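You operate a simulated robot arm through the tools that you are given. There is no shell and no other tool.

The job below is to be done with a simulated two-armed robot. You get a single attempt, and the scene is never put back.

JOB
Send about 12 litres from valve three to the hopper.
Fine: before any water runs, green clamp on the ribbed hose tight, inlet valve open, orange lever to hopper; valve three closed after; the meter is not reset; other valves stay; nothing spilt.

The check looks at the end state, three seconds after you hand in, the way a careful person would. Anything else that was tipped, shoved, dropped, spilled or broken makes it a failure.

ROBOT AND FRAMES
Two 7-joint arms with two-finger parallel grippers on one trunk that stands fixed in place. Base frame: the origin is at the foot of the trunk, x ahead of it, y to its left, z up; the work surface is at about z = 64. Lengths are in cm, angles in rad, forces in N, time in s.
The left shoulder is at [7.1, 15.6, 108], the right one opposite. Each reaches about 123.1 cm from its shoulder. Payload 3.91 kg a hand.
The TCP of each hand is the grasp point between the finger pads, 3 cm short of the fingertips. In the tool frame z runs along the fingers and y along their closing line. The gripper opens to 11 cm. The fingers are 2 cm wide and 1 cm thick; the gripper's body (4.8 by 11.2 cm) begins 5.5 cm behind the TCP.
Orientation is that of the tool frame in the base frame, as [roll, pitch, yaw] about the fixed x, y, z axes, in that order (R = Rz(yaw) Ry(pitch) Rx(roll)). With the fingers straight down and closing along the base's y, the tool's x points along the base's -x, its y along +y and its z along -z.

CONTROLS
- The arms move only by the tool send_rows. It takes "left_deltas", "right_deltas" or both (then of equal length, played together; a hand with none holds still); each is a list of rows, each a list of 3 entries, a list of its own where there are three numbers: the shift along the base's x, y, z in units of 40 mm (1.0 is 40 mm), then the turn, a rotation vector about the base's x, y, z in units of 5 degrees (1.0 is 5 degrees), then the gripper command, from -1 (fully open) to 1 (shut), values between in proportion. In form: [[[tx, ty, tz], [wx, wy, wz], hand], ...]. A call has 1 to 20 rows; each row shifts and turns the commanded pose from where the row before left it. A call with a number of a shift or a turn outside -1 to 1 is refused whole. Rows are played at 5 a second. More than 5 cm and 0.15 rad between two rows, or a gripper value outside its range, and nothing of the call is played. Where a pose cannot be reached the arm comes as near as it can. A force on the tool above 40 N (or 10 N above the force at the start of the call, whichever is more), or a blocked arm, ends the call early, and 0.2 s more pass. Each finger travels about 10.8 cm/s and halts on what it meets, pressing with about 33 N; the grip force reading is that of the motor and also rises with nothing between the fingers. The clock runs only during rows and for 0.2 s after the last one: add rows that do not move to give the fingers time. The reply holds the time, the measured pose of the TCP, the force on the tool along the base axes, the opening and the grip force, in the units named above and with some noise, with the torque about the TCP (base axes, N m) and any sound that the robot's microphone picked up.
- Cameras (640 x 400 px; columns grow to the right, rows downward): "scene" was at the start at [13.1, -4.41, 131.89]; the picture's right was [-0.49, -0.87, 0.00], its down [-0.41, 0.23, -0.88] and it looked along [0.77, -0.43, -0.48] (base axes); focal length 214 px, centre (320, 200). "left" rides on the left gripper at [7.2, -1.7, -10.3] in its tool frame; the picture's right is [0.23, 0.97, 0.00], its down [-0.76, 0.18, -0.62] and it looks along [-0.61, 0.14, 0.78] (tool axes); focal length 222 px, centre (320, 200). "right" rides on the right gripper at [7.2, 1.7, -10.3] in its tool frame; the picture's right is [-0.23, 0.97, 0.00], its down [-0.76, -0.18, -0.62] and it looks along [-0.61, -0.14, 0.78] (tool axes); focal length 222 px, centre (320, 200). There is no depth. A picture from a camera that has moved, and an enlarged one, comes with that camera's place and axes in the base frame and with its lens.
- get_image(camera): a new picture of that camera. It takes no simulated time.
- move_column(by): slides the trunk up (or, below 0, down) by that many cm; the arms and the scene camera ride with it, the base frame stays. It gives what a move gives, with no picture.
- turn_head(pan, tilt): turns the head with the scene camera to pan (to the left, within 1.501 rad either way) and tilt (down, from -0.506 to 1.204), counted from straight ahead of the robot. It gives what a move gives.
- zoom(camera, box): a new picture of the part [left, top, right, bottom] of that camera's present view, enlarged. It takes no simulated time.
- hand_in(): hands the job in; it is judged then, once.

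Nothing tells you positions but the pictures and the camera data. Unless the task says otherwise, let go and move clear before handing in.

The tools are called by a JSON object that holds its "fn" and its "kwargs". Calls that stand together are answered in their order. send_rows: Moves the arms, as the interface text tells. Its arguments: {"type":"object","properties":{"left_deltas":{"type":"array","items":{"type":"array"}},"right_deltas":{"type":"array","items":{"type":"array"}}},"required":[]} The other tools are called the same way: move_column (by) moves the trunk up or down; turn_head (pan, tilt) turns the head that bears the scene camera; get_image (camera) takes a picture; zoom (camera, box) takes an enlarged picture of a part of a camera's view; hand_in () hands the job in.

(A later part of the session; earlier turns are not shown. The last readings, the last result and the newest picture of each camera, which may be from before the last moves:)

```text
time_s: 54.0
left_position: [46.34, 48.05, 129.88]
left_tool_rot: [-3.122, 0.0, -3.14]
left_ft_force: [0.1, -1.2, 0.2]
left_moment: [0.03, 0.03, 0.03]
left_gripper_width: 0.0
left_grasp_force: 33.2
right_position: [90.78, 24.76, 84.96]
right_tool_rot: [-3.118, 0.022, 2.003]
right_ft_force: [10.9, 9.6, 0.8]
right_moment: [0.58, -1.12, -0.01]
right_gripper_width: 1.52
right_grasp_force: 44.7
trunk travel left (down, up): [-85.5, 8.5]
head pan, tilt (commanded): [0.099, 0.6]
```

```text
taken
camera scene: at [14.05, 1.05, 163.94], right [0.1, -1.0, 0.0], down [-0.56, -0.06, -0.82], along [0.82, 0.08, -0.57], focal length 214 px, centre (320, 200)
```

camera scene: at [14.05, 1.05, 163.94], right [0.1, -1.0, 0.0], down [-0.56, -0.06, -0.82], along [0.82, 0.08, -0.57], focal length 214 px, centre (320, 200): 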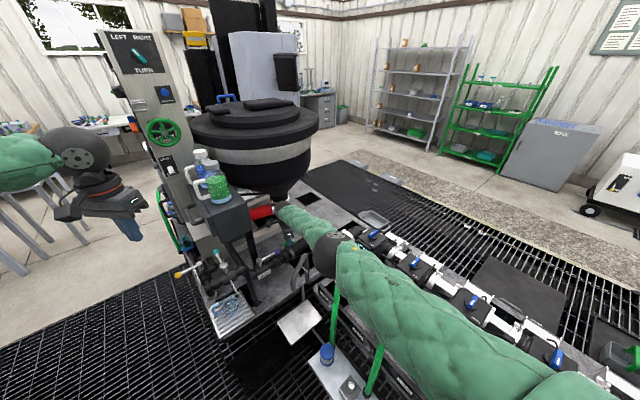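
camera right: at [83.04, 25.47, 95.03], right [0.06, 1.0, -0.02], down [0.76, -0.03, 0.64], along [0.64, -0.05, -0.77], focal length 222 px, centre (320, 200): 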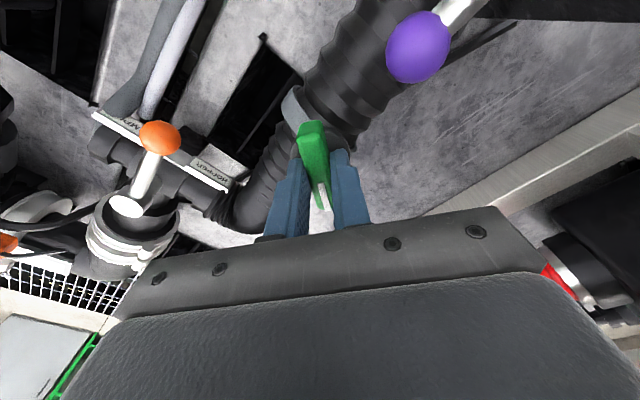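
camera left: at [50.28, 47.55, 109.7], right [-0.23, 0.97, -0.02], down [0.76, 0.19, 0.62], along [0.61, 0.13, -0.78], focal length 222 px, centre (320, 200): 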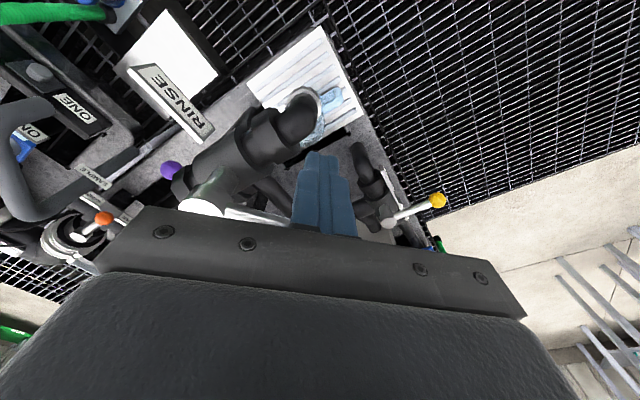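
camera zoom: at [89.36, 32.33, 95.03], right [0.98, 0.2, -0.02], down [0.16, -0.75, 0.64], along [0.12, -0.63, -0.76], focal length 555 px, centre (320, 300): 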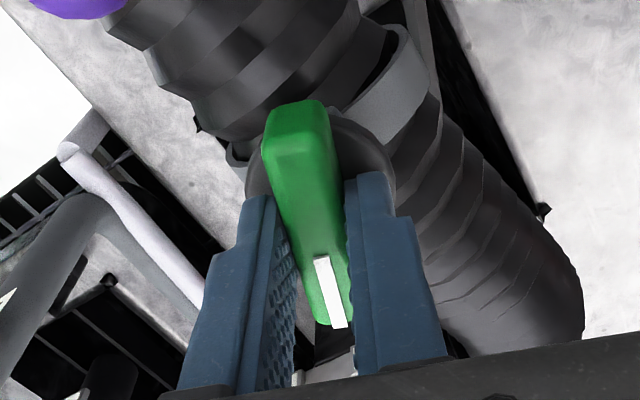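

Turned 75°, small side force only. Continuing with a slight re-centring.

{"fn": "send_rows", "kwargs": {"right_deltas": [[[0.03, 0.03, 0], [0, 0, -1], 0.9], [[0.02, 0.02, 0], [0, 0, -1], 0.9], [[0, 0, 0], [0, 0, -1], 0.9], [[0, 0, 0], [0, 0, -1], 0.9], [[0, 0, 0], [0, 0, -1], 0.9], [[0, 0, 0], [0, 0, 0], 0.9]]}}

{"fn": "zoom", "kwargs": {"camera": "right", "box": [240, 80, 400, 240]}}

{"fn": "zoom", "kwargs": {"camera": "scene", "box": [230, 190, 350, 290]}}

```text
time_s: 54.4
left_position: [46.46, 47.81, 129.97]
left_tool_rot: [-3.123, 0.0, -3.141]
left_ft_force: [0.3, 0.4, 1.1]
left_moment: [-0.01, 0.0, 0.01]
left_gripper_width: 0.0
left_grasp_force: 33.2
right_position: [90.79, 24.63, 84.84]
right_tool_rot: [-3.131, 0.02, 1.98]
right_ft_force: [16.6, 13.5, -14.1]
right_moment: [-0.24, -1.66, -0.03]
right_gripper_width: 1.5
right_grasp_force: 45.8
right hand out of reach, approached as far as the arm can: row 1
trunk travel left (down, up): [-85.5, 8.5]
head pan, tilt (commanded): [0.099, 0.6]
stopped in row 1 (right hand): the force on the tool passed its limit at 85 N (the readings are from after the stop); the commanded pose is now the measured one
```

```text
2.50 times, centred on (320, 160) of right
camera zoom: at [89.46, 32.18, 95.05], right [0.98, 0.18, -0.01], down [0.14, -0.76, 0.64], along [0.11, -0.63, -0.77], focal length 555 px, centre (320, 300)
```

zoom: 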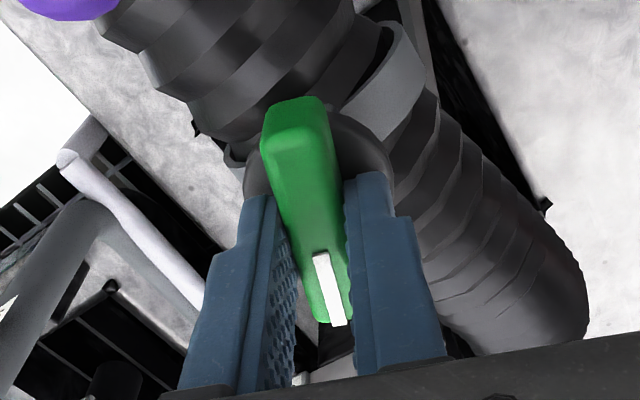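

```text
4.00 times, centred on (290, 240) of scene
camera zoom: at [14.16, 0.83, 163.9], right [0.1, -0.99, 0.0], down [-0.56, -0.06, -0.82], along [0.82, 0.08, -0.57], focal length 858 px, centre (440, 40)
```

zoom: 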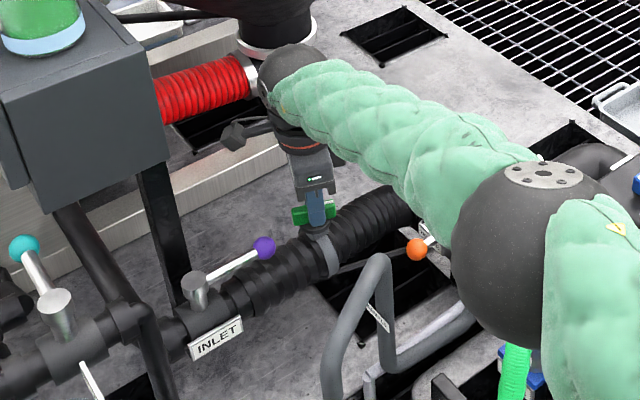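

The right wrist has reached its turning limit after about 76°; no stop felt at the clamp yet. I release and rise to re-grip.

{"fn": "send_rows", "kwargs": {"right_deltas": [[[0, 0, 0], [0, 0, 0], 0.3], [[0, 0, 0], [0, 0, 0], 0.0], [[0, 0, 0], [0, 0, 0], 0.0], [[0, 0, 0.5], [0, 0, 0], 0.0], [[0, 0, 0.9], [0, 0, 0], 0.0], [[0, 0, 0.9], [0, 0, 0], 0.0], [[0, 0, 0.5], [0, 0, 0], 0.0], [[0, 0, 0], [0, 0, 0], 0.0]]}}

{"fn": "get_image", "kwargs": {"camera": "right"}}

{"fn": "zoom", "kwargs": {"camera": "scene", "box": [230, 190, 350, 290]}}

```text
time_s: 56.2
left_position: [46.29, 48.06, 129.83]
left_tool_rot: [-3.122, 0.001, -3.141]
left_ft_force: [0.4, 0.6, 0.0]
left_moment: [0.01, 0.02, -0.02]
left_gripper_width: 0.0
left_grasp_force: 33.1
right_position: [90.79, 24.81, 96.24]
right_tool_rot: [-3.128, 0.021, 1.98]
right_ft_force: [-0.1, 0.3, 0.8]
right_moment: [0.0, -0.02, 0.02]
right_gripper_width: 5.49
right_grasp_force: 0.0
trunk travel left (down, up): [-85.5, 8.5]
head pan, tilt (commanded): [0.099, 0.6]
```

```text
taken
camera right: at [89.46, 32.28, 106.47], right [0.98, 0.18, -0.01], down [0.14, -0.75, 0.64], along [0.11, -0.63, -0.77], focal length 222 px, centre (320, 200)
```

right: 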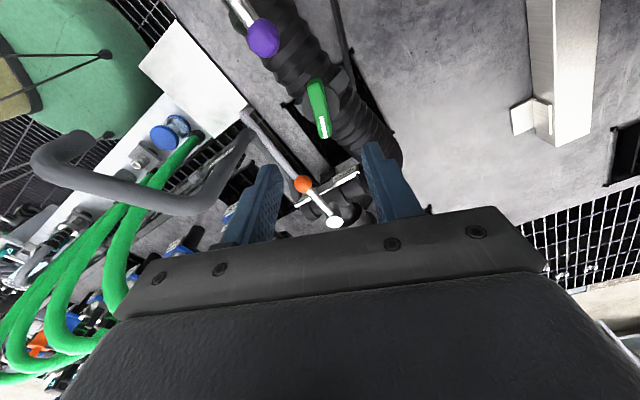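

```text
4.00 times, centred on (290, 240) of scene
camera zoom: at [13.98, 0.99, 163.94], right [0.1, -1.0, 0.0], down [-0.56, -0.06, -0.82], along [0.82, 0.08, -0.57], focal length 858 px, centre (440, 40)
```

zoom: 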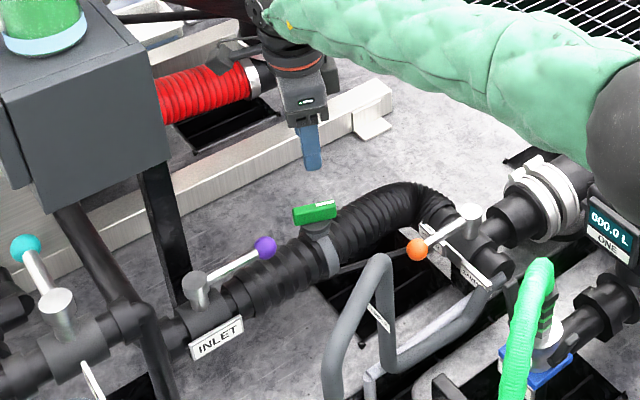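

The handle now points to about −68°. I zoom in on the band and boss for any sign of tightness.

{"fn": "zoom", "kwargs": {"camera": "right", "box": [280, 60, 370, 150]}}

{"fn": "zoom", "kwargs": {"camera": "scene", "box": [290, 220, 350, 270]}}

```text
4.44 times, centred on (325, 105) of right
camera zoom: at [89.46, 32.28, 106.47], right [0.98, 0.18, -0.01], down [0.14, -0.75, 0.64], along [0.11, -0.63, -0.77], focal length 987 px, centre (298, 622)
```

zoom: 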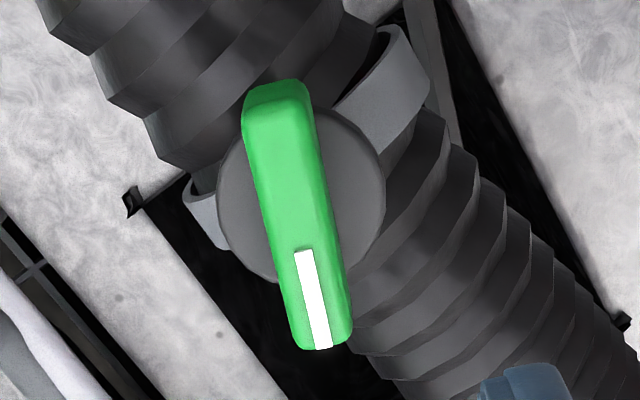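

```text
8.00 times, centred on (320, 245) of scene
camera zoom: at [13.98, 0.99, 163.94], right [0.1, -1.0, 0.0], down [-0.56, -0.06, -0.82], along [0.82, 0.08, -0.57], focal length 1716 px, centre (320, -160)
```

zoom: 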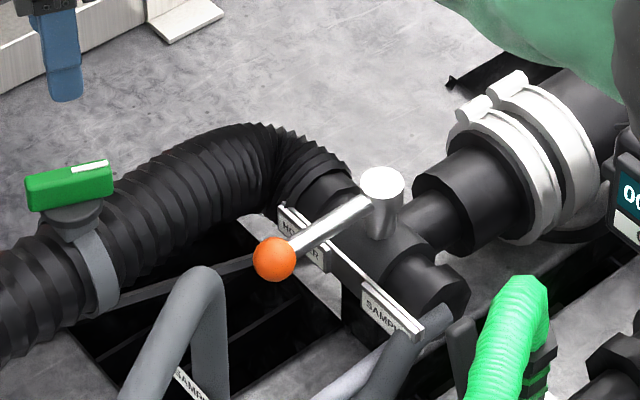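

The bar turned from about 8° to −70°. I'll rotate the right hand back and use closed fingers to continue the bar clockwise by pushing its end, which needs no wrist turning.

{"fn": "send_rows", "kwargs": {"right_deltas": [[[0, 0, 0.2], [0, 0, 1], 0.0], [[0, 0, 0], [0, 0, 1], 0.5], [[0, 0, 0], [0, 0, 1], 1], [[0, 0, 0], [0, 0, 1], 1], [[0, 0, 0], [0, 0, 1], 1], [[0, 0, 0], [0, 0, 1], 1], [[0, 0, 0], [0, 0, 1], 1], [[0.1, 0, 0], [0, 0, 1], 1], [[0.1, 0, 0], [0, 0, 1], 1], [[0.2, 0, 0], [0, 0, 1], 1], [[0.2, 0, 0], [0, 0, 1], 1], [[0.2, 0, 0], [0, 0, 1], 1], [[0.2, 0, 0], [0, 0, 1], 1], [[0, 0, 0], [0, 0, 0], 1]]}}

{"fn": "get_image", "kwargs": {"camera": "right"}}

{"fn": "zoom", "kwargs": {"camera": "scene", "box": [230, 190, 350, 290]}}

```text
time_s: 59.2
left_position: [46.29, 48.0, 130.03]
left_tool_rot: [-3.124, 0.002, 3.14]
left_ft_force: [-0.7, 0.7, -0.2]
left_moment: [-0.03, 0.04, 0.01]
left_gripper_width: 0.0
left_grasp_force: 33.0
right_position: [94.73, 24.7, 97.08]
right_tool_rot: [-3.129, 0.021, 3.112]
right_ft_force: [0.0, 0.7, 0.2]
right_moment: [0.0, 0.03, 0.0]
right_gripper_width: 0.0
right_grasp_force: 33.1
trunk travel left (down, up): [-85.5, 8.5]
head pan, tilt (commanded): [0.099, 0.6]
```

```text
taken
camera right: at [87.22, 26.59, 107.17], right [0.25, 0.97, -0.01], down [0.74, -0.19, 0.64], along [0.62, -0.17, -0.77], focal length 222 px, centre (320, 200)
```

right: 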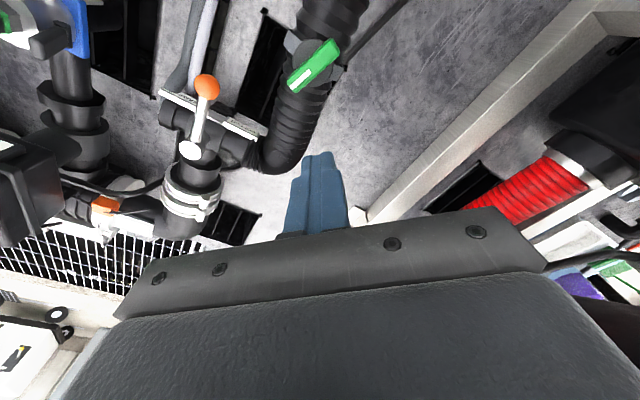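

```text
4.00 times, centred on (290, 240) of scene
camera zoom: at [13.97, 0.93, 163.94], right [0.1, -1.0, 0.0], down [-0.56, -0.06, -0.82], along [0.82, 0.08, -0.57], focal length 858 px, centre (440, 40)
```

zoom: 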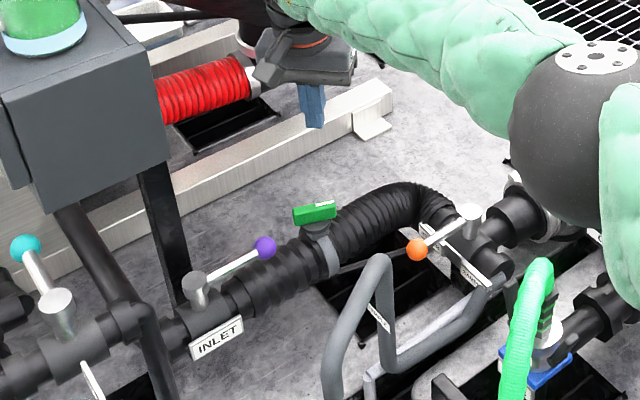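

Positioned on the +x side of the handle. Descending, then pushing the marked end toward −x (clockwise).

{"fn": "send_rows", "kwargs": {"right_deltas": [[[0, -0.1, -0.8], [0, 0, 0], 1], [[0, 0, -0.8], [0, 0, 0], 1], [[0, 0, -0.8], [0, 0, 0], 1], [[0, 0, -0.63], [0, 0, 0], 1], [[0, 0, 0], [0, 0, 0], 1]]}}

{"fn": "zoom", "kwargs": {"camera": "right", "box": [240, 60, 400, 220]}}

{"fn": "zoom", "kwargs": {"camera": "scene", "box": [250, 210, 330, 280]}}

```text
time_s: 60.4
left_position: [46.38, 47.97, 130.01]
left_tool_rot: [-3.125, 0.0, -3.141]
left_ft_force: [-0.2, 0.1, -0.2]
left_moment: [0.02, 0.0, 0.0]
left_gripper_width: 0.03
left_grasp_force: 32.6
right_position: [93.91, 23.66, 89.25]
right_tool_rot: [-3.131, 0.022, 3.113]
right_ft_force: [0.3, -0.7, -0.5]
right_moment: [0.02, 0.02, 0.0]
right_gripper_width: 0.02
right_grasp_force: 33.0
right hand out of reach, approached as far as the arm can: row 2, 3, 4
trunk travel left (down, up): [-85.5, 8.5]
head pan, tilt (commanded): [0.099, 0.6]
```

```text
2.50 times, centred on (320, 140) of right
camera zoom: at [86.44, 25.57, 99.47], right [0.26, 0.97, -0.01], down [0.74, -0.19, 0.64], along [0.62, -0.17, -0.77], focal length 555 px, centre (320, 350)
```

zoom: 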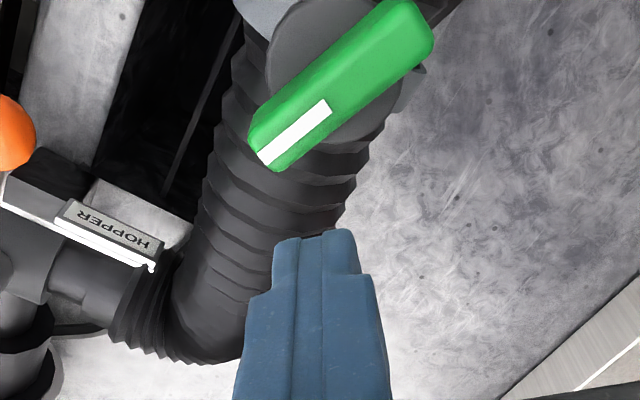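

```text
5.71 times, centred on (290, 245) of scene
camera zoom: at [13.97, 0.95, 163.94], right [0.1, -0.99, 0.0], down [-0.56, -0.06, -0.82], along [0.82, 0.08, -0.57], focal length 1226 px, centre (491, -57)
```

zoom: 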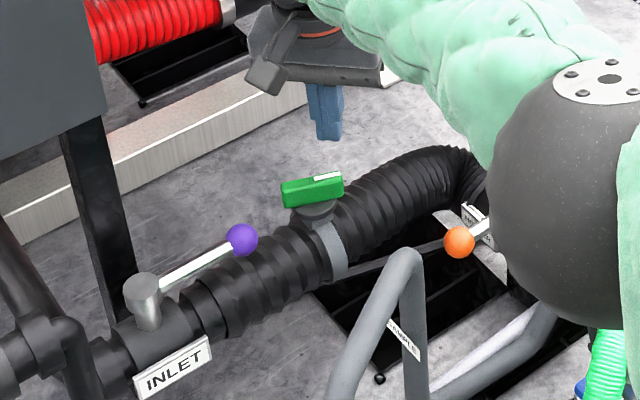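

The arm is at its reach limit here with the trunk so high. I'll lift the hand, lower the trunk 12 cm, and return.

{"fn": "send_rows", "kwargs": {"right_deltas": [[[0, 0, 0.9], [0, 0, 0], 1], [[0, 0, 0.9], [0, 0, 0], 1], [[0, 0, 0.9], [0, 0, 0], 1], [[0, 0, 0], [0, 0, 0], 1]]}}

{"fn": "move_column", "kwargs": {"by": -12}}

{"fn": "get_image", "kwargs": {"camera": "scene"}}

{"fn": "get_image", "kwargs": {"camera": "right"}}

```text
time_s: 61.4
left_position: [46.28, 47.95, 130.0]
left_tool_rot: [-3.123, -0.002, -3.142]
left_ft_force: [-0.1, 0.7, 0.5]
left_moment: [-0.02, 0.01, 0.0]
left_gripper_width: 0.0
left_grasp_force: 33.3
right_position: [93.95, 23.72, 99.83]
right_tool_rot: [-3.129, 0.02, 3.113]
right_ft_force: [0.4, 0.3, -1.4]
right_moment: [0.03, 0.0, 0.0]
right_gripper_width: 0.0
right_grasp_force: 33.6
trunk travel left (down, up): [-85.5, 8.5]
head pan, tilt (commanded): [0.099, 0.6]
```

```text
time_s: 62.9
left_position: [46.28, 47.97, 117.95]
left_tool_rot: [-3.123, 0.0, 3.14]
left_ft_force: [-0.3, -0.2, 0.1]
left_moment: [0.05, 0.01, -0.03]
left_gripper_width: 0.0
left_grasp_force: 33.1
right_position: [93.84, 23.64, 87.98]
right_tool_rot: [-3.128, 0.02, 3.115]
right_ft_force: [0.8, 0.9, -0.2]
right_moment: [-0.03, 0.03, 0.02]
right_gripper_width: 0.01
right_grasp_force: 33.0
trunk travel left (down, up): [-73.5, 20.5]
head pan, tilt (commanded): [0.099, 0.6]
```

```text
taken
camera scene: at [13.94, 0.94, 151.96], right [0.1, -1.0, 0.0], down [-0.56, -0.06, -0.82], along [0.82, 0.08, -0.57], focal length 214 px, centre (320, 200)
```

scene: 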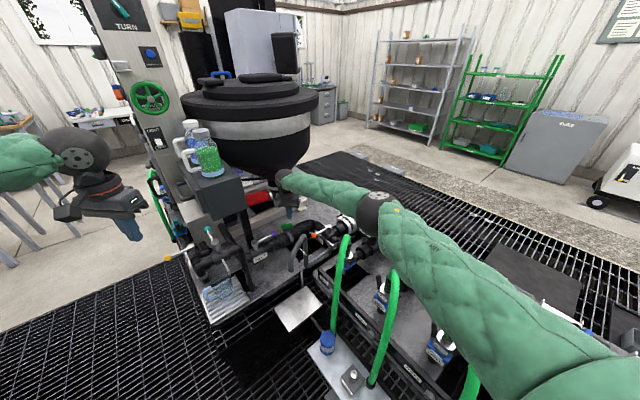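

```text
taken
camera right: at [86.39, 25.63, 98.16], right [0.25, 0.97, -0.01], down [0.74, -0.19, 0.64], along [0.62, -0.17, -0.77], focal length 222 px, centre (320, 200)
```

right: 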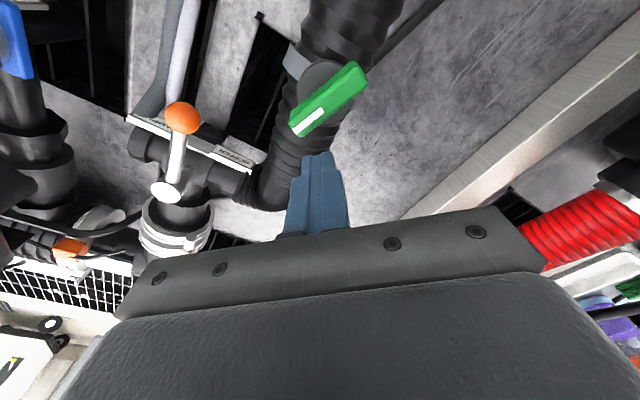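

Now reachable. I shift slightly outward and lower to handle height, then push the bar's end clockwise in small arcs.

{"fn": "send_rows", "kwargs": {"right_deltas": [[[0.15, 0.1, 0], [0, 0, 0], 1], [[0, 0, -0.4], [0, 0, 0], 1], [[0, 0, -0.38], [0, 0, 0], 1], [[0, 0, 0], [0, 0, 0], 1]]}}

{"fn": "zoom", "kwargs": {"camera": "right", "box": [240, 60, 400, 220]}}

{"fn": "zoom", "kwargs": {"camera": "scene", "box": [250, 190, 330, 260]}}

```text
time_s: 63.9
left_position: [46.23, 48.1, 117.99]
left_tool_rot: [-3.125, -0.001, -3.141]
left_ft_force: [0.5, -0.2, 1.1]
left_moment: [0.04, -0.03, 0.0]
left_gripper_width: 0.0
left_grasp_force: 33.1
right_position: [94.41, 24.04, 84.71]
right_tool_rot: [-3.13, 0.019, 3.114]
right_ft_force: [-0.6, -0.1, 0.3]
right_moment: [0.04, -0.01, -0.03]
right_gripper_width: 0.0
right_grasp_force: 33.1
trunk travel left (down, up): [-73.5, 20.5]
head pan, tilt (commanded): [0.099, 0.6]
```

```text
2.50 times, centred on (320, 140) of right
camera zoom: at [86.95, 26.02, 94.95], right [0.25, 0.97, -0.01], down [0.74, -0.19, 0.64], along [0.62, -0.17, -0.77], focal length 555 px, centre (320, 350)
```

zoom: 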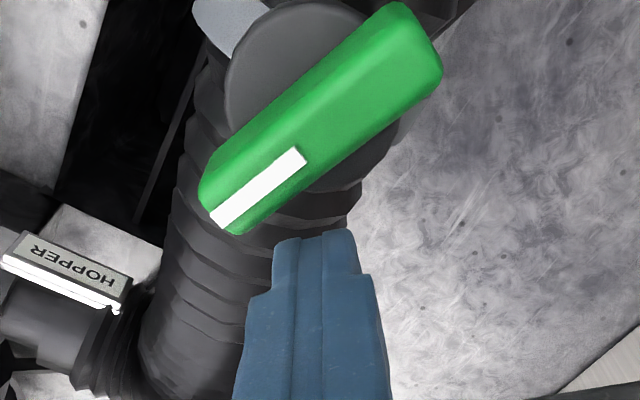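

```text
5.71 times, centred on (290, 225) of scene
camera zoom: at [13.94, 0.96, 151.95], right [0.1, -1.0, 0.0], down [-0.56, -0.06, -0.82], along [0.82, 0.08, -0.57], focal length 1226 px, centre (491, 57)
```

zoom: 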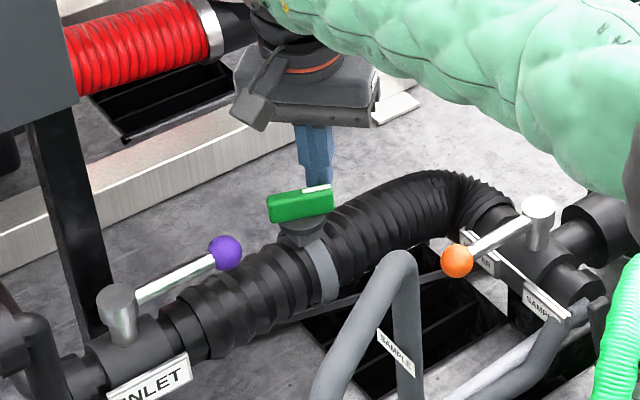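

Poker beside the bar. Pushing the marked end clockwise in small steps.

{"fn": "send_rows", "kwargs": {"right_deltas": [[[-0.15, -0.08, 0], [0, 0, 0], 1], [[-0.15, -0.08, 0], [0, 0, 0], 1], [[-0.12, -0.09, 0], [0, 0, 0], 1], [[-0.12, -0.09, 0], [0, 0, 0], 1], [[0, 0, 0], [0, 0, 0], 1]]}}

{"fn": "zoom", "kwargs": {"camera": "right", "box": [240, 60, 400, 220]}}

{"fn": "zoom", "kwargs": {"camera": "scene", "box": [250, 190, 330, 260]}}

```text
time_s: 65.1
left_position: [46.36, 48.08, 117.94]
left_tool_rot: [-3.122, 0.002, -3.141]
left_ft_force: [0.4, -0.1, 0.2]
left_moment: [-0.02, 0.01, -0.03]
left_gripper_width: 0.0
left_grasp_force: 33.0
right_position: [92.37, 22.7, 84.65]
right_tool_rot: [-3.13, 0.021, 3.112]
right_ft_force: [0.2, -0.7, 0.9]
right_moment: [-0.03, 0.02, -0.01]
right_gripper_width: 0.04
right_grasp_force: 32.8
trunk travel left (down, up): [-73.5, 20.5]
head pan, tilt (commanded): [0.099, 0.6]
```

```text
2.50 times, centred on (320, 140) of right
camera zoom: at [84.88, 24.68, 94.93], right [0.26, 0.97, -0.01], down [0.74, -0.19, 0.64], along [0.62, -0.17, -0.77], focal length 555 px, centre (320, 350)
```

zoom: 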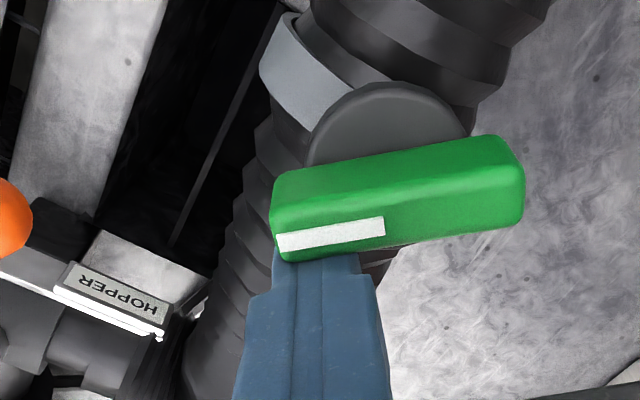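

```text
5.71 times, centred on (290, 225) of scene
camera zoom: at [13.96, 0.99, 151.94], right [0.1, -1.0, 0.0], down [-0.56, -0.06, -0.82], along [0.82, 0.08, -0.57], focal length 1226 px, centre (491, 57)
```

zoom: 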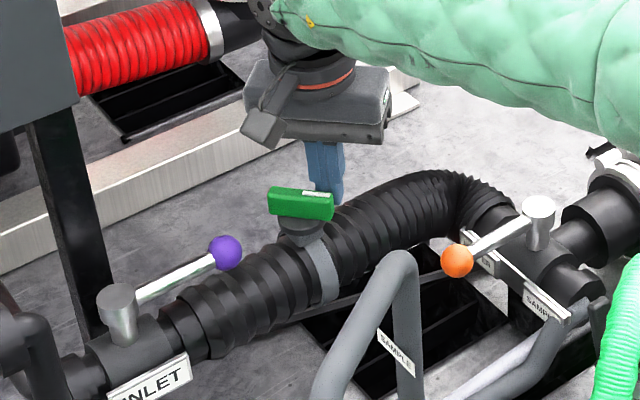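

The bar is turning (now about −95°). Continuing around.

{"fn": "send_rows", "kwargs": {"right_deltas": [[[-0.14, -0.06, 0], [0, 0, 0], 1], [[-0.14, -0.06, 0], [0, 0, 0], 1], [[-0.16, 0, 0], [0, 0, 0], 1], [[-0.16, 0.02, 0], [0, 0, 0], 1], [[0, 0, 0], [0, 0, 0], 1]]}}

{"fn": "zoom", "kwargs": {"camera": "right", "box": [240, 60, 400, 220]}}

{"fn": "zoom", "kwargs": {"camera": "scene", "box": [250, 190, 330, 260]}}

```text
time_s: 66.1
left_position: [46.21, 48.01, 117.93]
left_tool_rot: [-3.123, 0.0, -3.139]
left_ft_force: [-0.1, 0.4, 0.2]
left_moment: [0.02, -0.07, 0.03]
left_gripper_width: 0.0
left_grasp_force: 32.8
right_position: [90.53, 21.89, 85.01]
right_tool_rot: [-3.123, 0.031, 3.108]
right_ft_force: [14.5, -2.8, -7.8]
right_moment: [-0.12, -0.25, -0.09]
right_gripper_width: 0.0
right_grasp_force: 33.2
trunk travel left (down, up): [-73.5, 20.5]
head pan, tilt (commanded): [0.099, 0.6]
stopped in row 5 (right hand): the force on the tool passed its limit at 43 N (the readings are from after the stop); the commanded pose is now the measured one
```

```text
2.50 times, centred on (320, 140) of right
camera zoom: at [82.97, 23.82, 95.13], right [0.26, 0.97, -0.01], down [0.74, -0.19, 0.65], along [0.62, -0.18, -0.76], focal length 555 px, centre (320, 350)
```

zoom: 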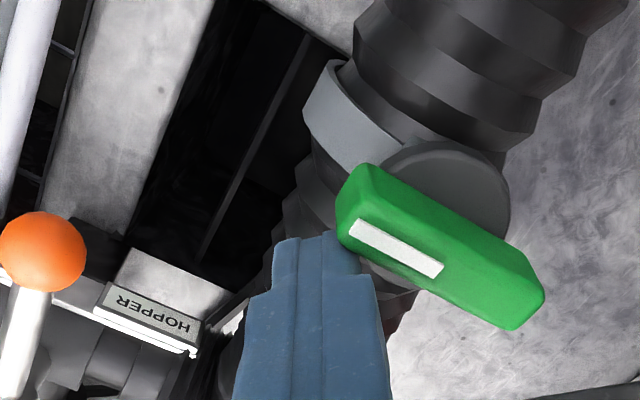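

```text
5.71 times, centred on (290, 225) of scene
camera zoom: at [13.92, 0.94, 151.93], right [0.1, -1.0, 0.0], down [-0.56, -0.06, -0.82], along [0.82, 0.08, -0.57], focal length 1226 px, centre (491, 57)
```

zoom: 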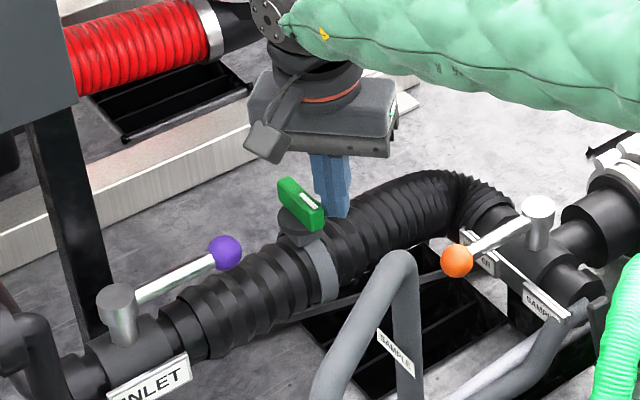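

Resistance met: the push ran into a 43 N limit with the bar at about −135°, square to the hose. I'll push once more along the tangent to confirm this is its end stop.

{"fn": "send_rows", "kwargs": {"right_deltas": [[[-0.07, 0.07, 0], [0, 0, 0], 1], [[-0.07, 0.07, 0], [0, 0, 0], 1], [[0, 0, 0], [0, 0, 0], 1]]}}

{"fn": "zoom", "kwargs": {"camera": "right", "box": [240, 60, 400, 220]}}

```text
time_s: 66.7
left_position: [46.17, 48.11, 117.96]
left_tool_rot: [-3.124, -0.001, -3.137]
left_ft_force: [-0.5, 0.1, 0.2]
left_moment: [-0.06, -0.01, 0.03]
left_gripper_width: 0.0
left_grasp_force: 33.1
right_position: [90.5, 21.84, 84.89]
right_tool_rot: [-3.121, 0.036, 3.1]
right_ft_force: [12.8, -14.9, -6.0]
right_moment: [-0.23, -0.24, 0.02]
right_gripper_width: 0.02
right_grasp_force: 33.1
trunk travel left (down, up): [-73.5, 20.5]
head pan, tilt (commanded): [0.099, 0.6]
stopped in row 3 (right hand): the force on the tool passed its limit at 45 N (the readings are from after the stop); the commanded pose is now the measured one
```

```text
2.50 times, centred on (320, 140) of right
camera zoom: at [82.94, 23.97, 95.09], right [0.27, 0.96, -0.01], down [0.73, -0.2, 0.65], along [0.63, -0.18, -0.76], focal length 555 px, centre (320, 350)
```

zoom: 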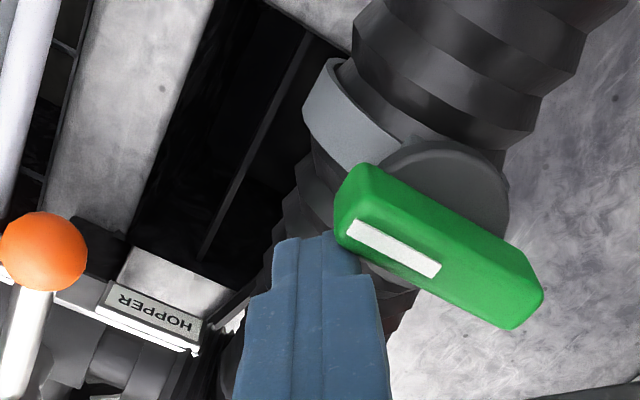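

The handle doesn't budge at 45 N: the clamp is tight. I back away and rise, then lower the trunk a further 8 cm to get comfortable reach for the orange lever.

{"fn": "send_rows", "kwargs": {"right_deltas": [[[0.2, -0.3, 0], [0, 0, 0], 1], [[0.1, -0.3, 0.2], [0, 0, 0], 1], [[0, 0, 0.9], [0, 0, 0], 1], [[0, 0, 0.9], [0, 0, 0], 1], [[0, -0.3, 0.9], [0, 0, 0], 1], [[-0.1, -0.5, 0.8], [0, 0, 0], 1], [[-0.1, -0.5, 0.5], [0, 0, 0], 1], [[0, 0, 0], [0, 0, 0], 1]]}}

{"fn": "move_column", "kwargs": {"by": -8}}

{"fn": "get_image", "kwargs": {"camera": "right"}}

{"fn": "get_image", "kwargs": {"camera": "scene"}}

{"fn": "zoom", "kwargs": {"camera": "scene", "box": [240, 170, 360, 260]}}

```text
time_s: 68.5
left_position: [46.21, 48.17, 117.88]
left_tool_rot: [-3.124, -0.001, -3.141]
left_ft_force: [0.3, 0.4, -0.5]
left_moment: [-0.03, 0.03, -0.01]
left_gripper_width: 0.02
left_grasp_force: 33.1
right_position: [90.77, 14.69, 101.93]
right_tool_rot: [-3.123, 0.03, 3.101]
right_ft_force: [-0.3, 0.2, -0.5]
right_moment: [-0.01, 0.0, 0.02]
right_gripper_width: 0.01
right_grasp_force: 32.7
trunk travel left (down, up): [-73.5, 20.5]
head pan, tilt (commanded): [0.099, 0.6]
```

```text
time_s: 69.7
left_position: [46.21, 47.99, 109.99]
left_tool_rot: [-3.123, -0.001, -3.138]
left_ft_force: [0.1, -0.6, -0.6]
left_moment: [0.01, -0.02, 0.03]
left_gripper_width: 0.02
left_grasp_force: 32.9
right_position: [90.54, 14.53, 93.98]
right_tool_rot: [-3.124, 0.031, 3.103]
right_ft_force: [-0.5, -0.5, -0.3]
right_moment: [0.04, 0.01, 0.01]
right_gripper_width: 0.02
right_grasp_force: 32.5
trunk travel left (down, up): [-65.5, 28.5]
head pan, tilt (commanded): [0.099, 0.6]
```

```text
taken
camera right: at [83.05, 16.66, 104.1], right [0.26, 0.96, -0.01], down [0.73, -0.19, 0.65], along [0.63, -0.18, -0.76], focal length 222 px, centre (320, 200)
```

right: 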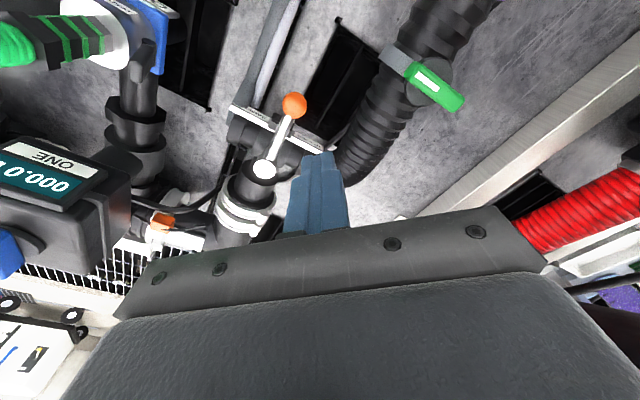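

```text
taken
camera scene: at [13.91, 0.93, 143.96], right [0.1, -1.0, 0.0], down [-0.56, -0.06, -0.82], along [0.82, 0.08, -0.57], focal length 214 px, centre (320, 200)
```

scene: 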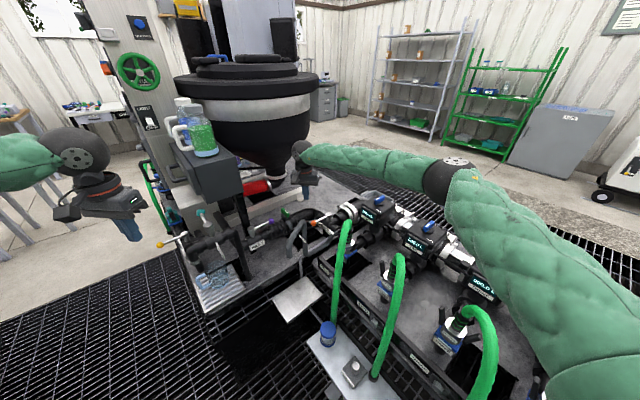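

```text
4.44 times, centred on (300, 215) of scene
camera zoom: at [13.91, 0.93, 143.96], right [0.1, -1.0, 0.0], down [-0.56, -0.06, -0.82], along [0.82, 0.08, -0.57], focal length 953 px, centre (409, 133)
```

zoom: 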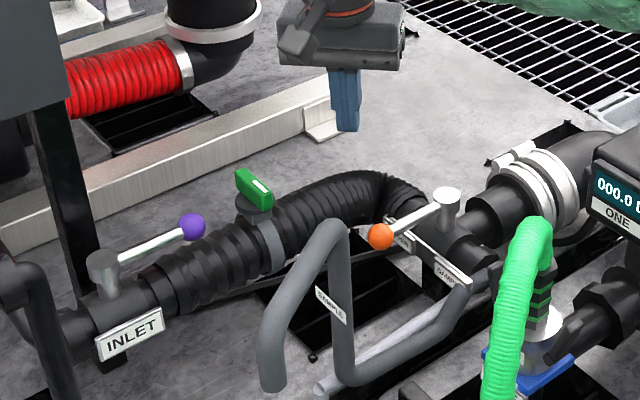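

Everything so far is right: inlet open, clamp tight. Orange pivot measured at (96.9,4.85,78.7), knob (90.5,11.25,77.3), lever at 135°; HOPPER is clockwise from there. I move to the counter-clockwise side of the lever and lower part-way.

{"fn": "send_rows", "kwargs": {"right_deltas": [[[-0.1, -0.7, 0], [0, 0, 0], 1], [[-0.1, -0.7, 0], [0, 0, 0], 1], [[0, -0.5, -0.3], [0, 0, 0], 1], [[0, 0, -0.7], [0, 0, 0], 1], [[0, 0, -0.7], [0, 0, 0], 1], [[0, 0, 0], [0, 0, 0], 1]]}}

{"fn": "get_image", "kwargs": {"camera": "right"}}

{"fn": "zoom", "kwargs": {"camera": "scene", "box": [250, 150, 390, 260]}}

```text
time_s: 71.1
left_position: [46.18, 48.09, 109.95]
left_tool_rot: [-3.122, 0.0, -3.14]
left_ft_force: [-0.3, 0.2, 0.6]
left_moment: [-0.02, -0.02, 0.01]
left_gripper_width: 0.02
left_grasp_force: 33.2
right_position: [89.79, 6.93, 87.04]
right_tool_rot: [-3.123, 0.032, 3.105]
right_ft_force: [-0.3, -0.2, -0.1]
right_moment: [0.0, 0.0, 0.01]
right_gripper_width: 0.01
right_grasp_force: 33.4
trunk travel left (down, up): [-65.5, 28.5]
head pan, tilt (commanded): [0.099, 0.6]
```

```text
taken
camera right: at [82.21, 8.95, 97.26], right [0.26, 0.96, -0.01], down [0.73, -0.2, 0.65], along [0.63, -0.18, -0.76], focal length 222 px, centre (320, 200)
```

right: 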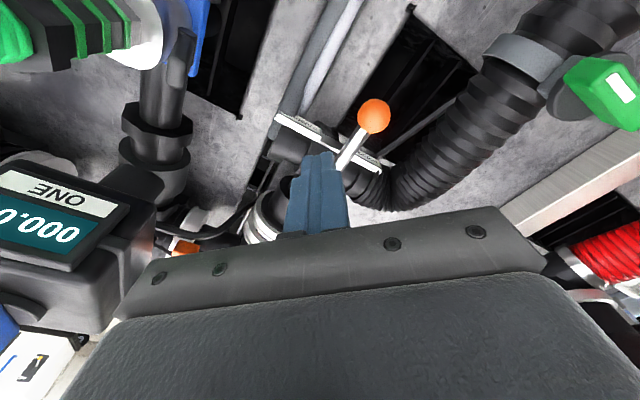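

```text
3.64 times, centred on (320, 205) of scene
camera zoom: at [13.92, 0.94, 143.95], right [0.1, -1.0, 0.0], down [-0.56, -0.06, -0.82], along [0.82, 0.08, -0.57], focal length 780 px, centre (320, 182)
```

zoom: 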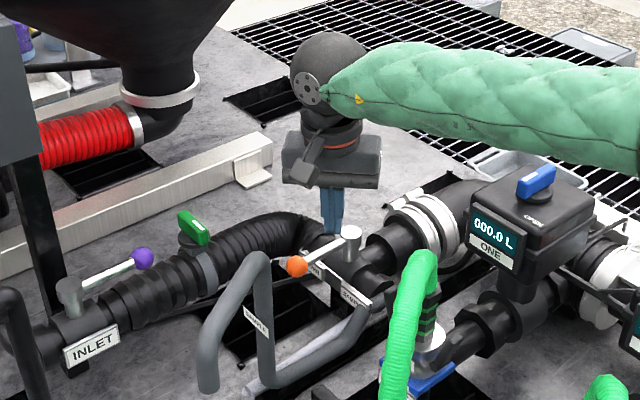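

Clear of meter ONE. Lowering to lever height.

{"fn": "send_rows", "kwargs": {"right_deltas": [[[0, 0, -0.7], [0, 0, 0], 1], [[0, 0, -0.6], [0, 0, 0], 1], [[0, 0, -0.45], [0, 0, 0], 1], [[0, 0, 0], [0, 0, 0], 1]]}}

{"fn": "get_image", "kwargs": {"camera": "right"}}

{"fn": "zoom", "kwargs": {"camera": "scene", "box": [270, 180, 370, 260]}}

```text
time_s: 72.1
left_position: [46.18, 48.01, 109.88]
left_tool_rot: [-3.123, 0.001, -3.139]
left_ft_force: [-0.2, -0.8, 0.5]
left_moment: [0.04, -0.03, -0.04]
left_gripper_width: 0.01
left_grasp_force: 33.4
right_position: [89.66, 6.9, 80.1]
right_tool_rot: [-3.124, 0.029, 3.104]
right_ft_force: [-0.2, 0.2, 0.8]
right_moment: [-0.02, -0.02, 0.0]
right_gripper_width: 0.01
right_grasp_force: 33.0
trunk travel left (down, up): [-65.5, 28.5]
head pan, tilt (commanded): [0.099, 0.6]
```

```text
taken
camera right: at [82.05, 8.94, 90.24], right [0.26, 0.96, -0.01], down [0.73, -0.19, 0.65], along [0.63, -0.18, -0.76], focal length 222 px, centre (320, 200)
```

right: 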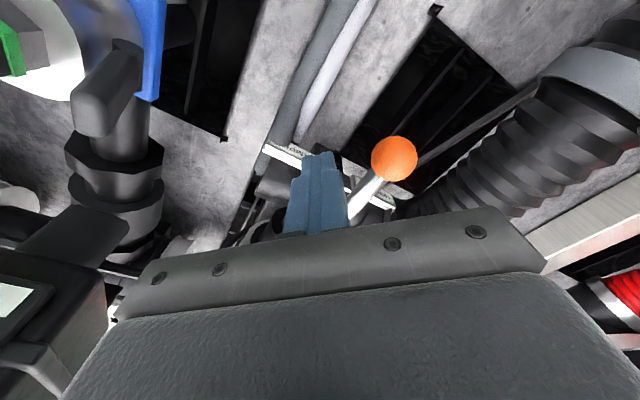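

```text
5.00 times, centred on (320, 220) of scene
camera zoom: at [13.93, 0.94, 143.95], right [0.1, -1.0, 0.0], down [-0.56, -0.06, -0.82], along [0.82, 0.08, -0.57], focal length 1072 px, centre (320, 100)
```

zoom: 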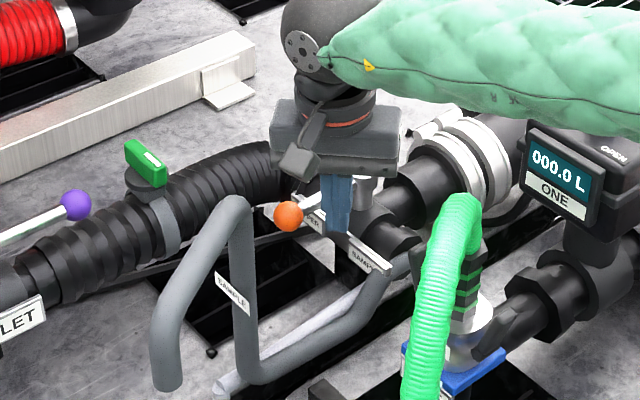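

In position beside the orange lever. Pushing it clockwise toward HOPPER.

{"fn": "send_rows", "kwargs": {"right_deltas": [[[0.3, 0.33, 0], [0, 0, 0], 1], [[0.29, 0.33, 0], [0, 0, 0], 1], [[0.2, 0.145, 0], [0, 0, 0], 1], [[0.19, 0.145, 0], [0, 0, 0], 1], [[0, 0, 0], [0, 0, 0], 1]]}}

{"fn": "get_image", "kwargs": {"camera": "right"}}

{"fn": "zoom", "kwargs": {"camera": "scene", "box": [270, 180, 370, 260]}}

```text
time_s: 73.3
left_position: [46.25, 48.12, 110.05]
left_tool_rot: [-3.125, 0.001, -3.141]
left_ft_force: [0.3, 0.3, -0.2]
left_moment: [0.0, 0.0, 0.01]
left_gripper_width: 0.0
left_grasp_force: 32.7
right_position: [93.59, 10.67, 80.23]
right_tool_rot: [-3.123, 0.031, 3.103]
right_ft_force: [0.2, -0.3, -0.1]
right_moment: [-0.03, 0.0, -0.02]
right_gripper_width: 0.0
right_grasp_force: 33.2
trunk travel left (down, up): [-65.5, 28.5]
head pan, tilt (commanded): [0.099, 0.6]
```

```text
taken
camera right: at [86.09, 12.81, 90.32], right [0.26, 0.96, -0.01], down [0.73, -0.19, 0.65], along [0.63, -0.18, -0.76], focal length 222 px, centre (320, 200)
```

right: 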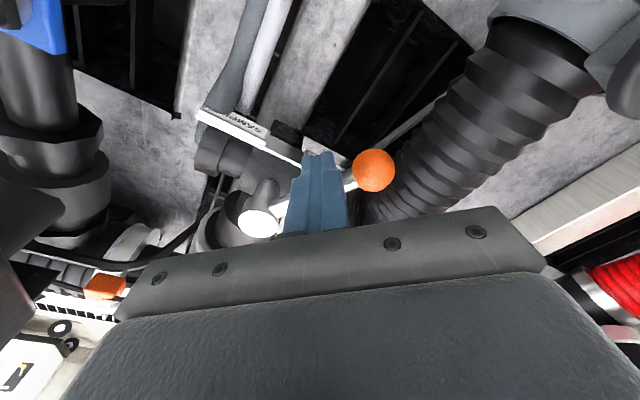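

```text
5.00 times, centred on (320, 220) of scene
camera zoom: at [13.95, 0.91, 143.94], right [0.1, -1.0, 0.0], down [-0.56, -0.06, -0.82], along [0.82, 0.08, -0.57], focal length 1072 px, centre (320, 100)
```

zoom: 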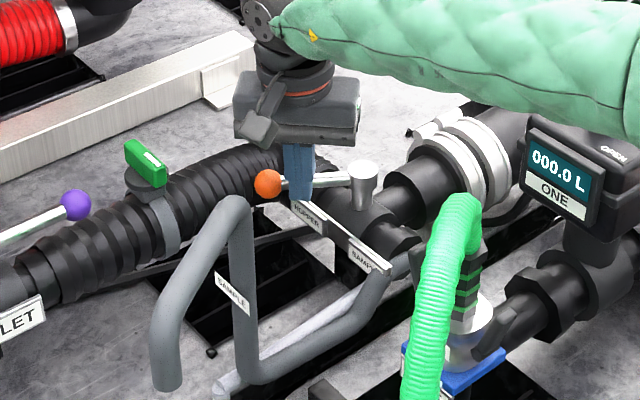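

Lever moving freely, about 105° now. Continuing.

{"fn": "send_rows", "kwargs": {"right_deltas": [[[0.21, 0.08, 0], [0, 0, 0], 1], [[0.21, 0.08, 0], [0, 0, 0], 1], [[0.2, 0.03, 0], [0, 0, 0], 1], [[0.2, 0.03, 0], [0, 0, 0], 1], [[0, 0, 0], [0, 0, 0], 1]]}}

{"fn": "get_image", "kwargs": {"camera": "right"}}

{"fn": "zoom", "kwargs": {"camera": "scene", "box": [270, 180, 370, 260]}}

```text
time_s: 74.5
left_position: [46.14, 48.03, 109.82]
left_tool_rot: [-3.122, 0.0, -3.14]
left_ft_force: [-0.1, -0.7, 0.0]
left_moment: [-0.02, 0.0, -0.03]
left_gripper_width: 0.0
left_grasp_force: 33.0
right_position: [97.09, 11.64, 80.04]
right_tool_rot: [-3.123, 0.03, 3.102]
right_ft_force: [-0.5, -0.1, -0.7]
right_moment: [0.01, -0.02, -0.02]
right_gripper_width: 0.01
right_grasp_force: 32.6
trunk travel left (down, up): [-65.5, 28.5]
head pan, tilt (commanded): [0.099, 0.6]
```

```text
taken
camera right: at [89.59, 13.72, 90.21], right [0.26, 0.96, -0.01], down [0.73, -0.2, 0.65], along [0.63, -0.18, -0.76], focal length 222 px, centre (320, 200)
```

right: 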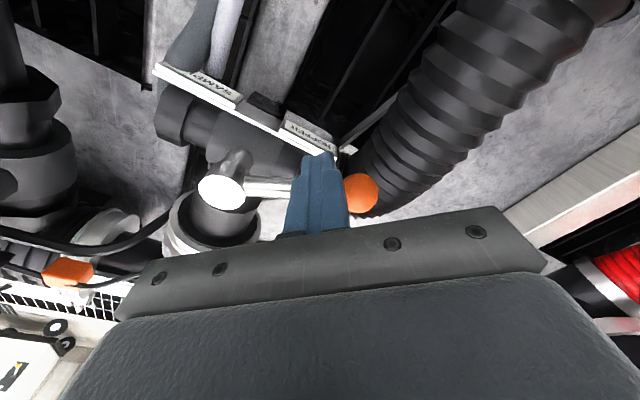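

```text
5.00 times, centred on (320, 220) of scene
camera zoom: at [13.95, 0.92, 143.94], right [0.1, -1.0, 0.0], down [-0.56, -0.06, -0.82], along [0.82, 0.08, -0.57], focal length 1072 px, centre (320, 100)
```

zoom: 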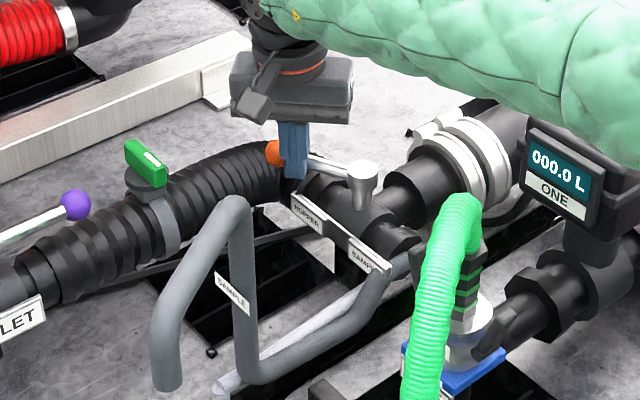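

About 77° now, still no stop. Continuing toward 45°, in line with the hopper outlet.

{"fn": "send_rows", "kwargs": {"right_deltas": [[[0.19, -0.02, 0], [0, 0, 0], 1], [[0.19, -0.03, 0], [0, 0, 0], 1], [[0.18, -0.06, 0], [0, 0, 0], 1], [[0.18, -0.07, 0], [0, 0, 0], 1], [[0, 0, 0], [0, 0, 0], 1]]}}

{"fn": "get_image", "kwargs": {"camera": "right"}}

{"fn": "zoom", "kwargs": {"camera": "scene", "box": [270, 180, 370, 260]}}

```text
time_s: 75.7
left_position: [46.18, 48.15, 109.94]
left_tool_rot: [-3.123, -0.001, -3.139]
left_ft_force: [0.6, 0.4, -0.4]
left_moment: [-0.01, 0.02, -0.02]
left_gripper_width: 0.0
left_grasp_force: 33.4
right_position: [99.92, 11.06, 80.22]
right_tool_rot: [-3.124, 0.031, 3.103]
right_ft_force: [-2.2, 0.9, -0.4]
right_moment: [0.03, 0.06, -0.05]
right_gripper_width: 0.01
right_grasp_force: 32.8
trunk travel left (down, up): [-65.5, 28.5]
head pan, tilt (commanded): [0.099, 0.6]
```

```text
taken
camera right: at [92.4, 13.08, 90.28], right [0.26, 0.96, -0.01], down [0.73, -0.19, 0.65], along [0.62, -0.18, -0.76], focal length 222 px, centre (320, 200)
```

right: 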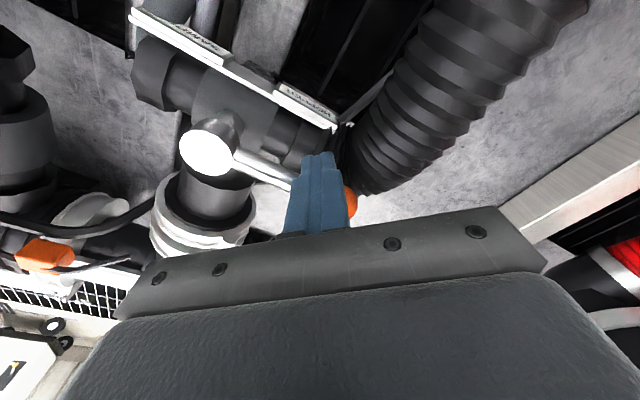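

```text
5.00 times, centred on (320, 220) of scene
camera zoom: at [13.94, 0.96, 143.94], right [0.1, -0.99, 0.0], down [-0.56, -0.06, -0.82], along [0.82, 0.08, -0.57], focal length 1072 px, centre (320, 100)
```

zoom: 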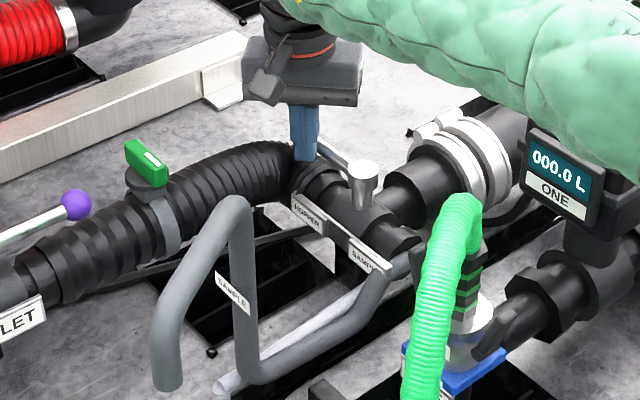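

The lever now looks parallel to the HOPPER–SAMPLE axis, toward HOPPER. A small further nudge to feel for the stop.

{"fn": "send_rows", "kwargs": {"right_deltas": [[[0.07, -0.07, 0], [0, 0, 0], 1], [[0.06, -0.06, 0], [0, 0, 0], 1], [[0, 0, 0], [0, 0, 0], 1]]}}

{"fn": "zoom", "kwargs": {"camera": "right", "box": [120, 0, 400, 220]}}

```text
time_s: 76.4
left_position: [46.13, 48.21, 110.11]
left_tool_rot: [-3.123, 0.0, -3.14]
left_ft_force: [0.4, -0.5, -0.9]
left_moment: [0.01, 0.0, 0.0]
left_gripper_width: 0.0
left_grasp_force: 33.5
right_position: [100.01, 11.12, 80.15]
right_tool_rot: [-3.128, 0.027, 3.109]
right_ft_force: [-17.3, 7.3, 7.3]
right_moment: [0.08, 0.35, -0.08]
right_gripper_width: 0.0
right_grasp_force: 33.5
trunk travel left (down, up): [-65.5, 28.5]
head pan, tilt (commanded): [0.099, 0.6]
stopped in row 3 (right hand): the force on the tool passed its limit at 41 N (the readings are from after the stop); the commanded pose is now the measured one
```

```text
1.82 times, centred on (260, 110) of right
camera zoom: at [92.54, 13.04, 90.28], right [0.26, 0.97, -0.01], down [0.74, -0.19, 0.65], along [0.62, -0.17, -0.76], focal length 404 px, centre (429, 364)
```

zoom: 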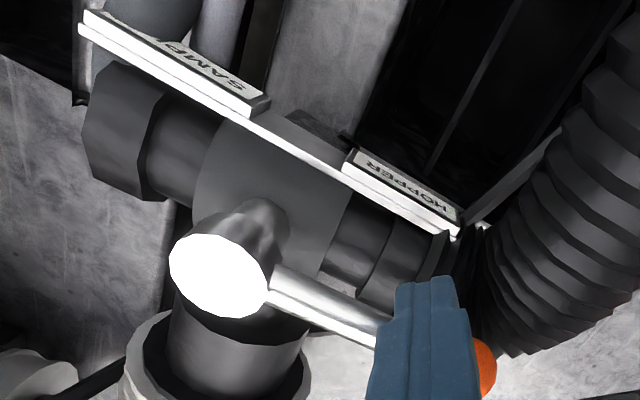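

Firm stop at HOPPER (41 N, no further motion). Orange lever done. I back off, rise, and inspect all three settings.

{"fn": "send_rows", "kwargs": {"right_deltas": [[[-0.25, 0.25, 0], [0, 0, 0], 1], [[-0.1, 0.1, 0.5], [0, 0, 0], 1], [[0, 0, 0.9], [0, 0, 0], 1], [[0, 0, 0.9], [0, 0, 0], 1], [[-0.4, 0, 0.9], [0, 0, 0], 1], [[-0.6, 0, 0.9], [0, 0, 0], 1], [[-0.8, 0, 0.8], [0, 0, 0], 1], [[-0.8, -0.2, 0.8], [0, 0, 0], 1], [[-0.8, -0.3, 0.6], [0, 0, 0], 1], [[0, 0, 0], [0, 0, 0], 1]]}}

{"fn": "get_image", "kwargs": {"camera": "right"}}

{"fn": "zoom", "kwargs": {"camera": "scene", "box": [220, 170, 360, 270]}}

```text
time_s: 78.6
left_position: [46.25, 48.14, 109.83]
left_tool_rot: [-3.12, 0.0, -3.14]
left_ft_force: [-0.3, 0.7, 0.2]
left_moment: [0.01, 0.06, 0.03]
left_gripper_width: 0.0
left_grasp_force: 32.8
right_position: [85.21, 10.29, 105.34]
right_tool_rot: [-3.125, 0.025, 3.107]
right_ft_force: [0.3, -0.8, 0.3]
right_moment: [0.0, -0.01, -0.01]
right_gripper_width: 0.0
right_grasp_force: 33.1
trunk travel left (down, up): [-65.5, 28.5]
head pan, tilt (commanded): [0.099, 0.6]
```

```text
taken
camera right: at [77.65, 12.27, 115.39], right [0.26, 0.97, -0.01], down [0.74, -0.19, 0.65], along [0.62, -0.18, -0.76], focal length 222 px, centre (320, 200)
```

right: 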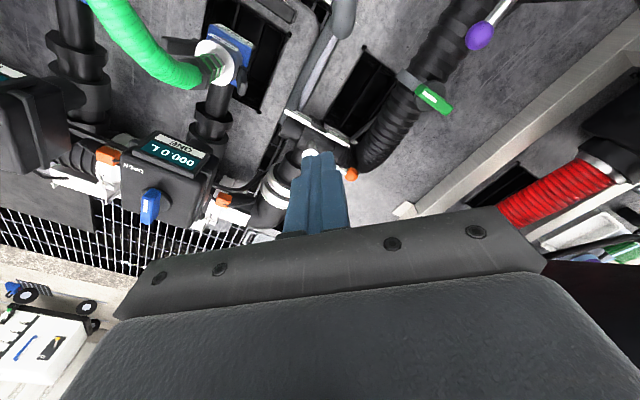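

```text
4.00 times, centred on (290, 220) of scene
camera zoom: at [14.04, 1.02, 143.93], right [0.1, -1.0, 0.0], down [-0.56, -0.06, -0.82], along [0.82, 0.08, -0.57], focal length 858 px, centre (440, 120)
```

zoom: 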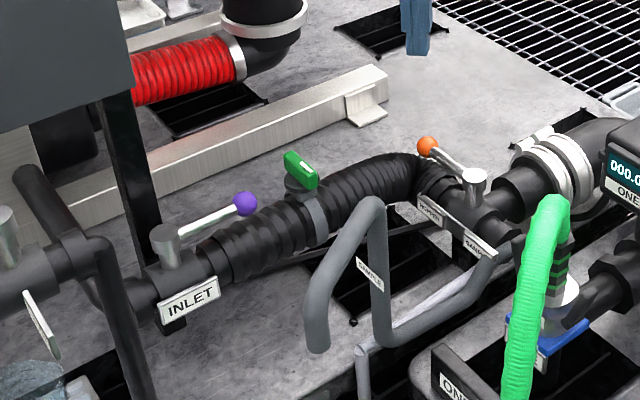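

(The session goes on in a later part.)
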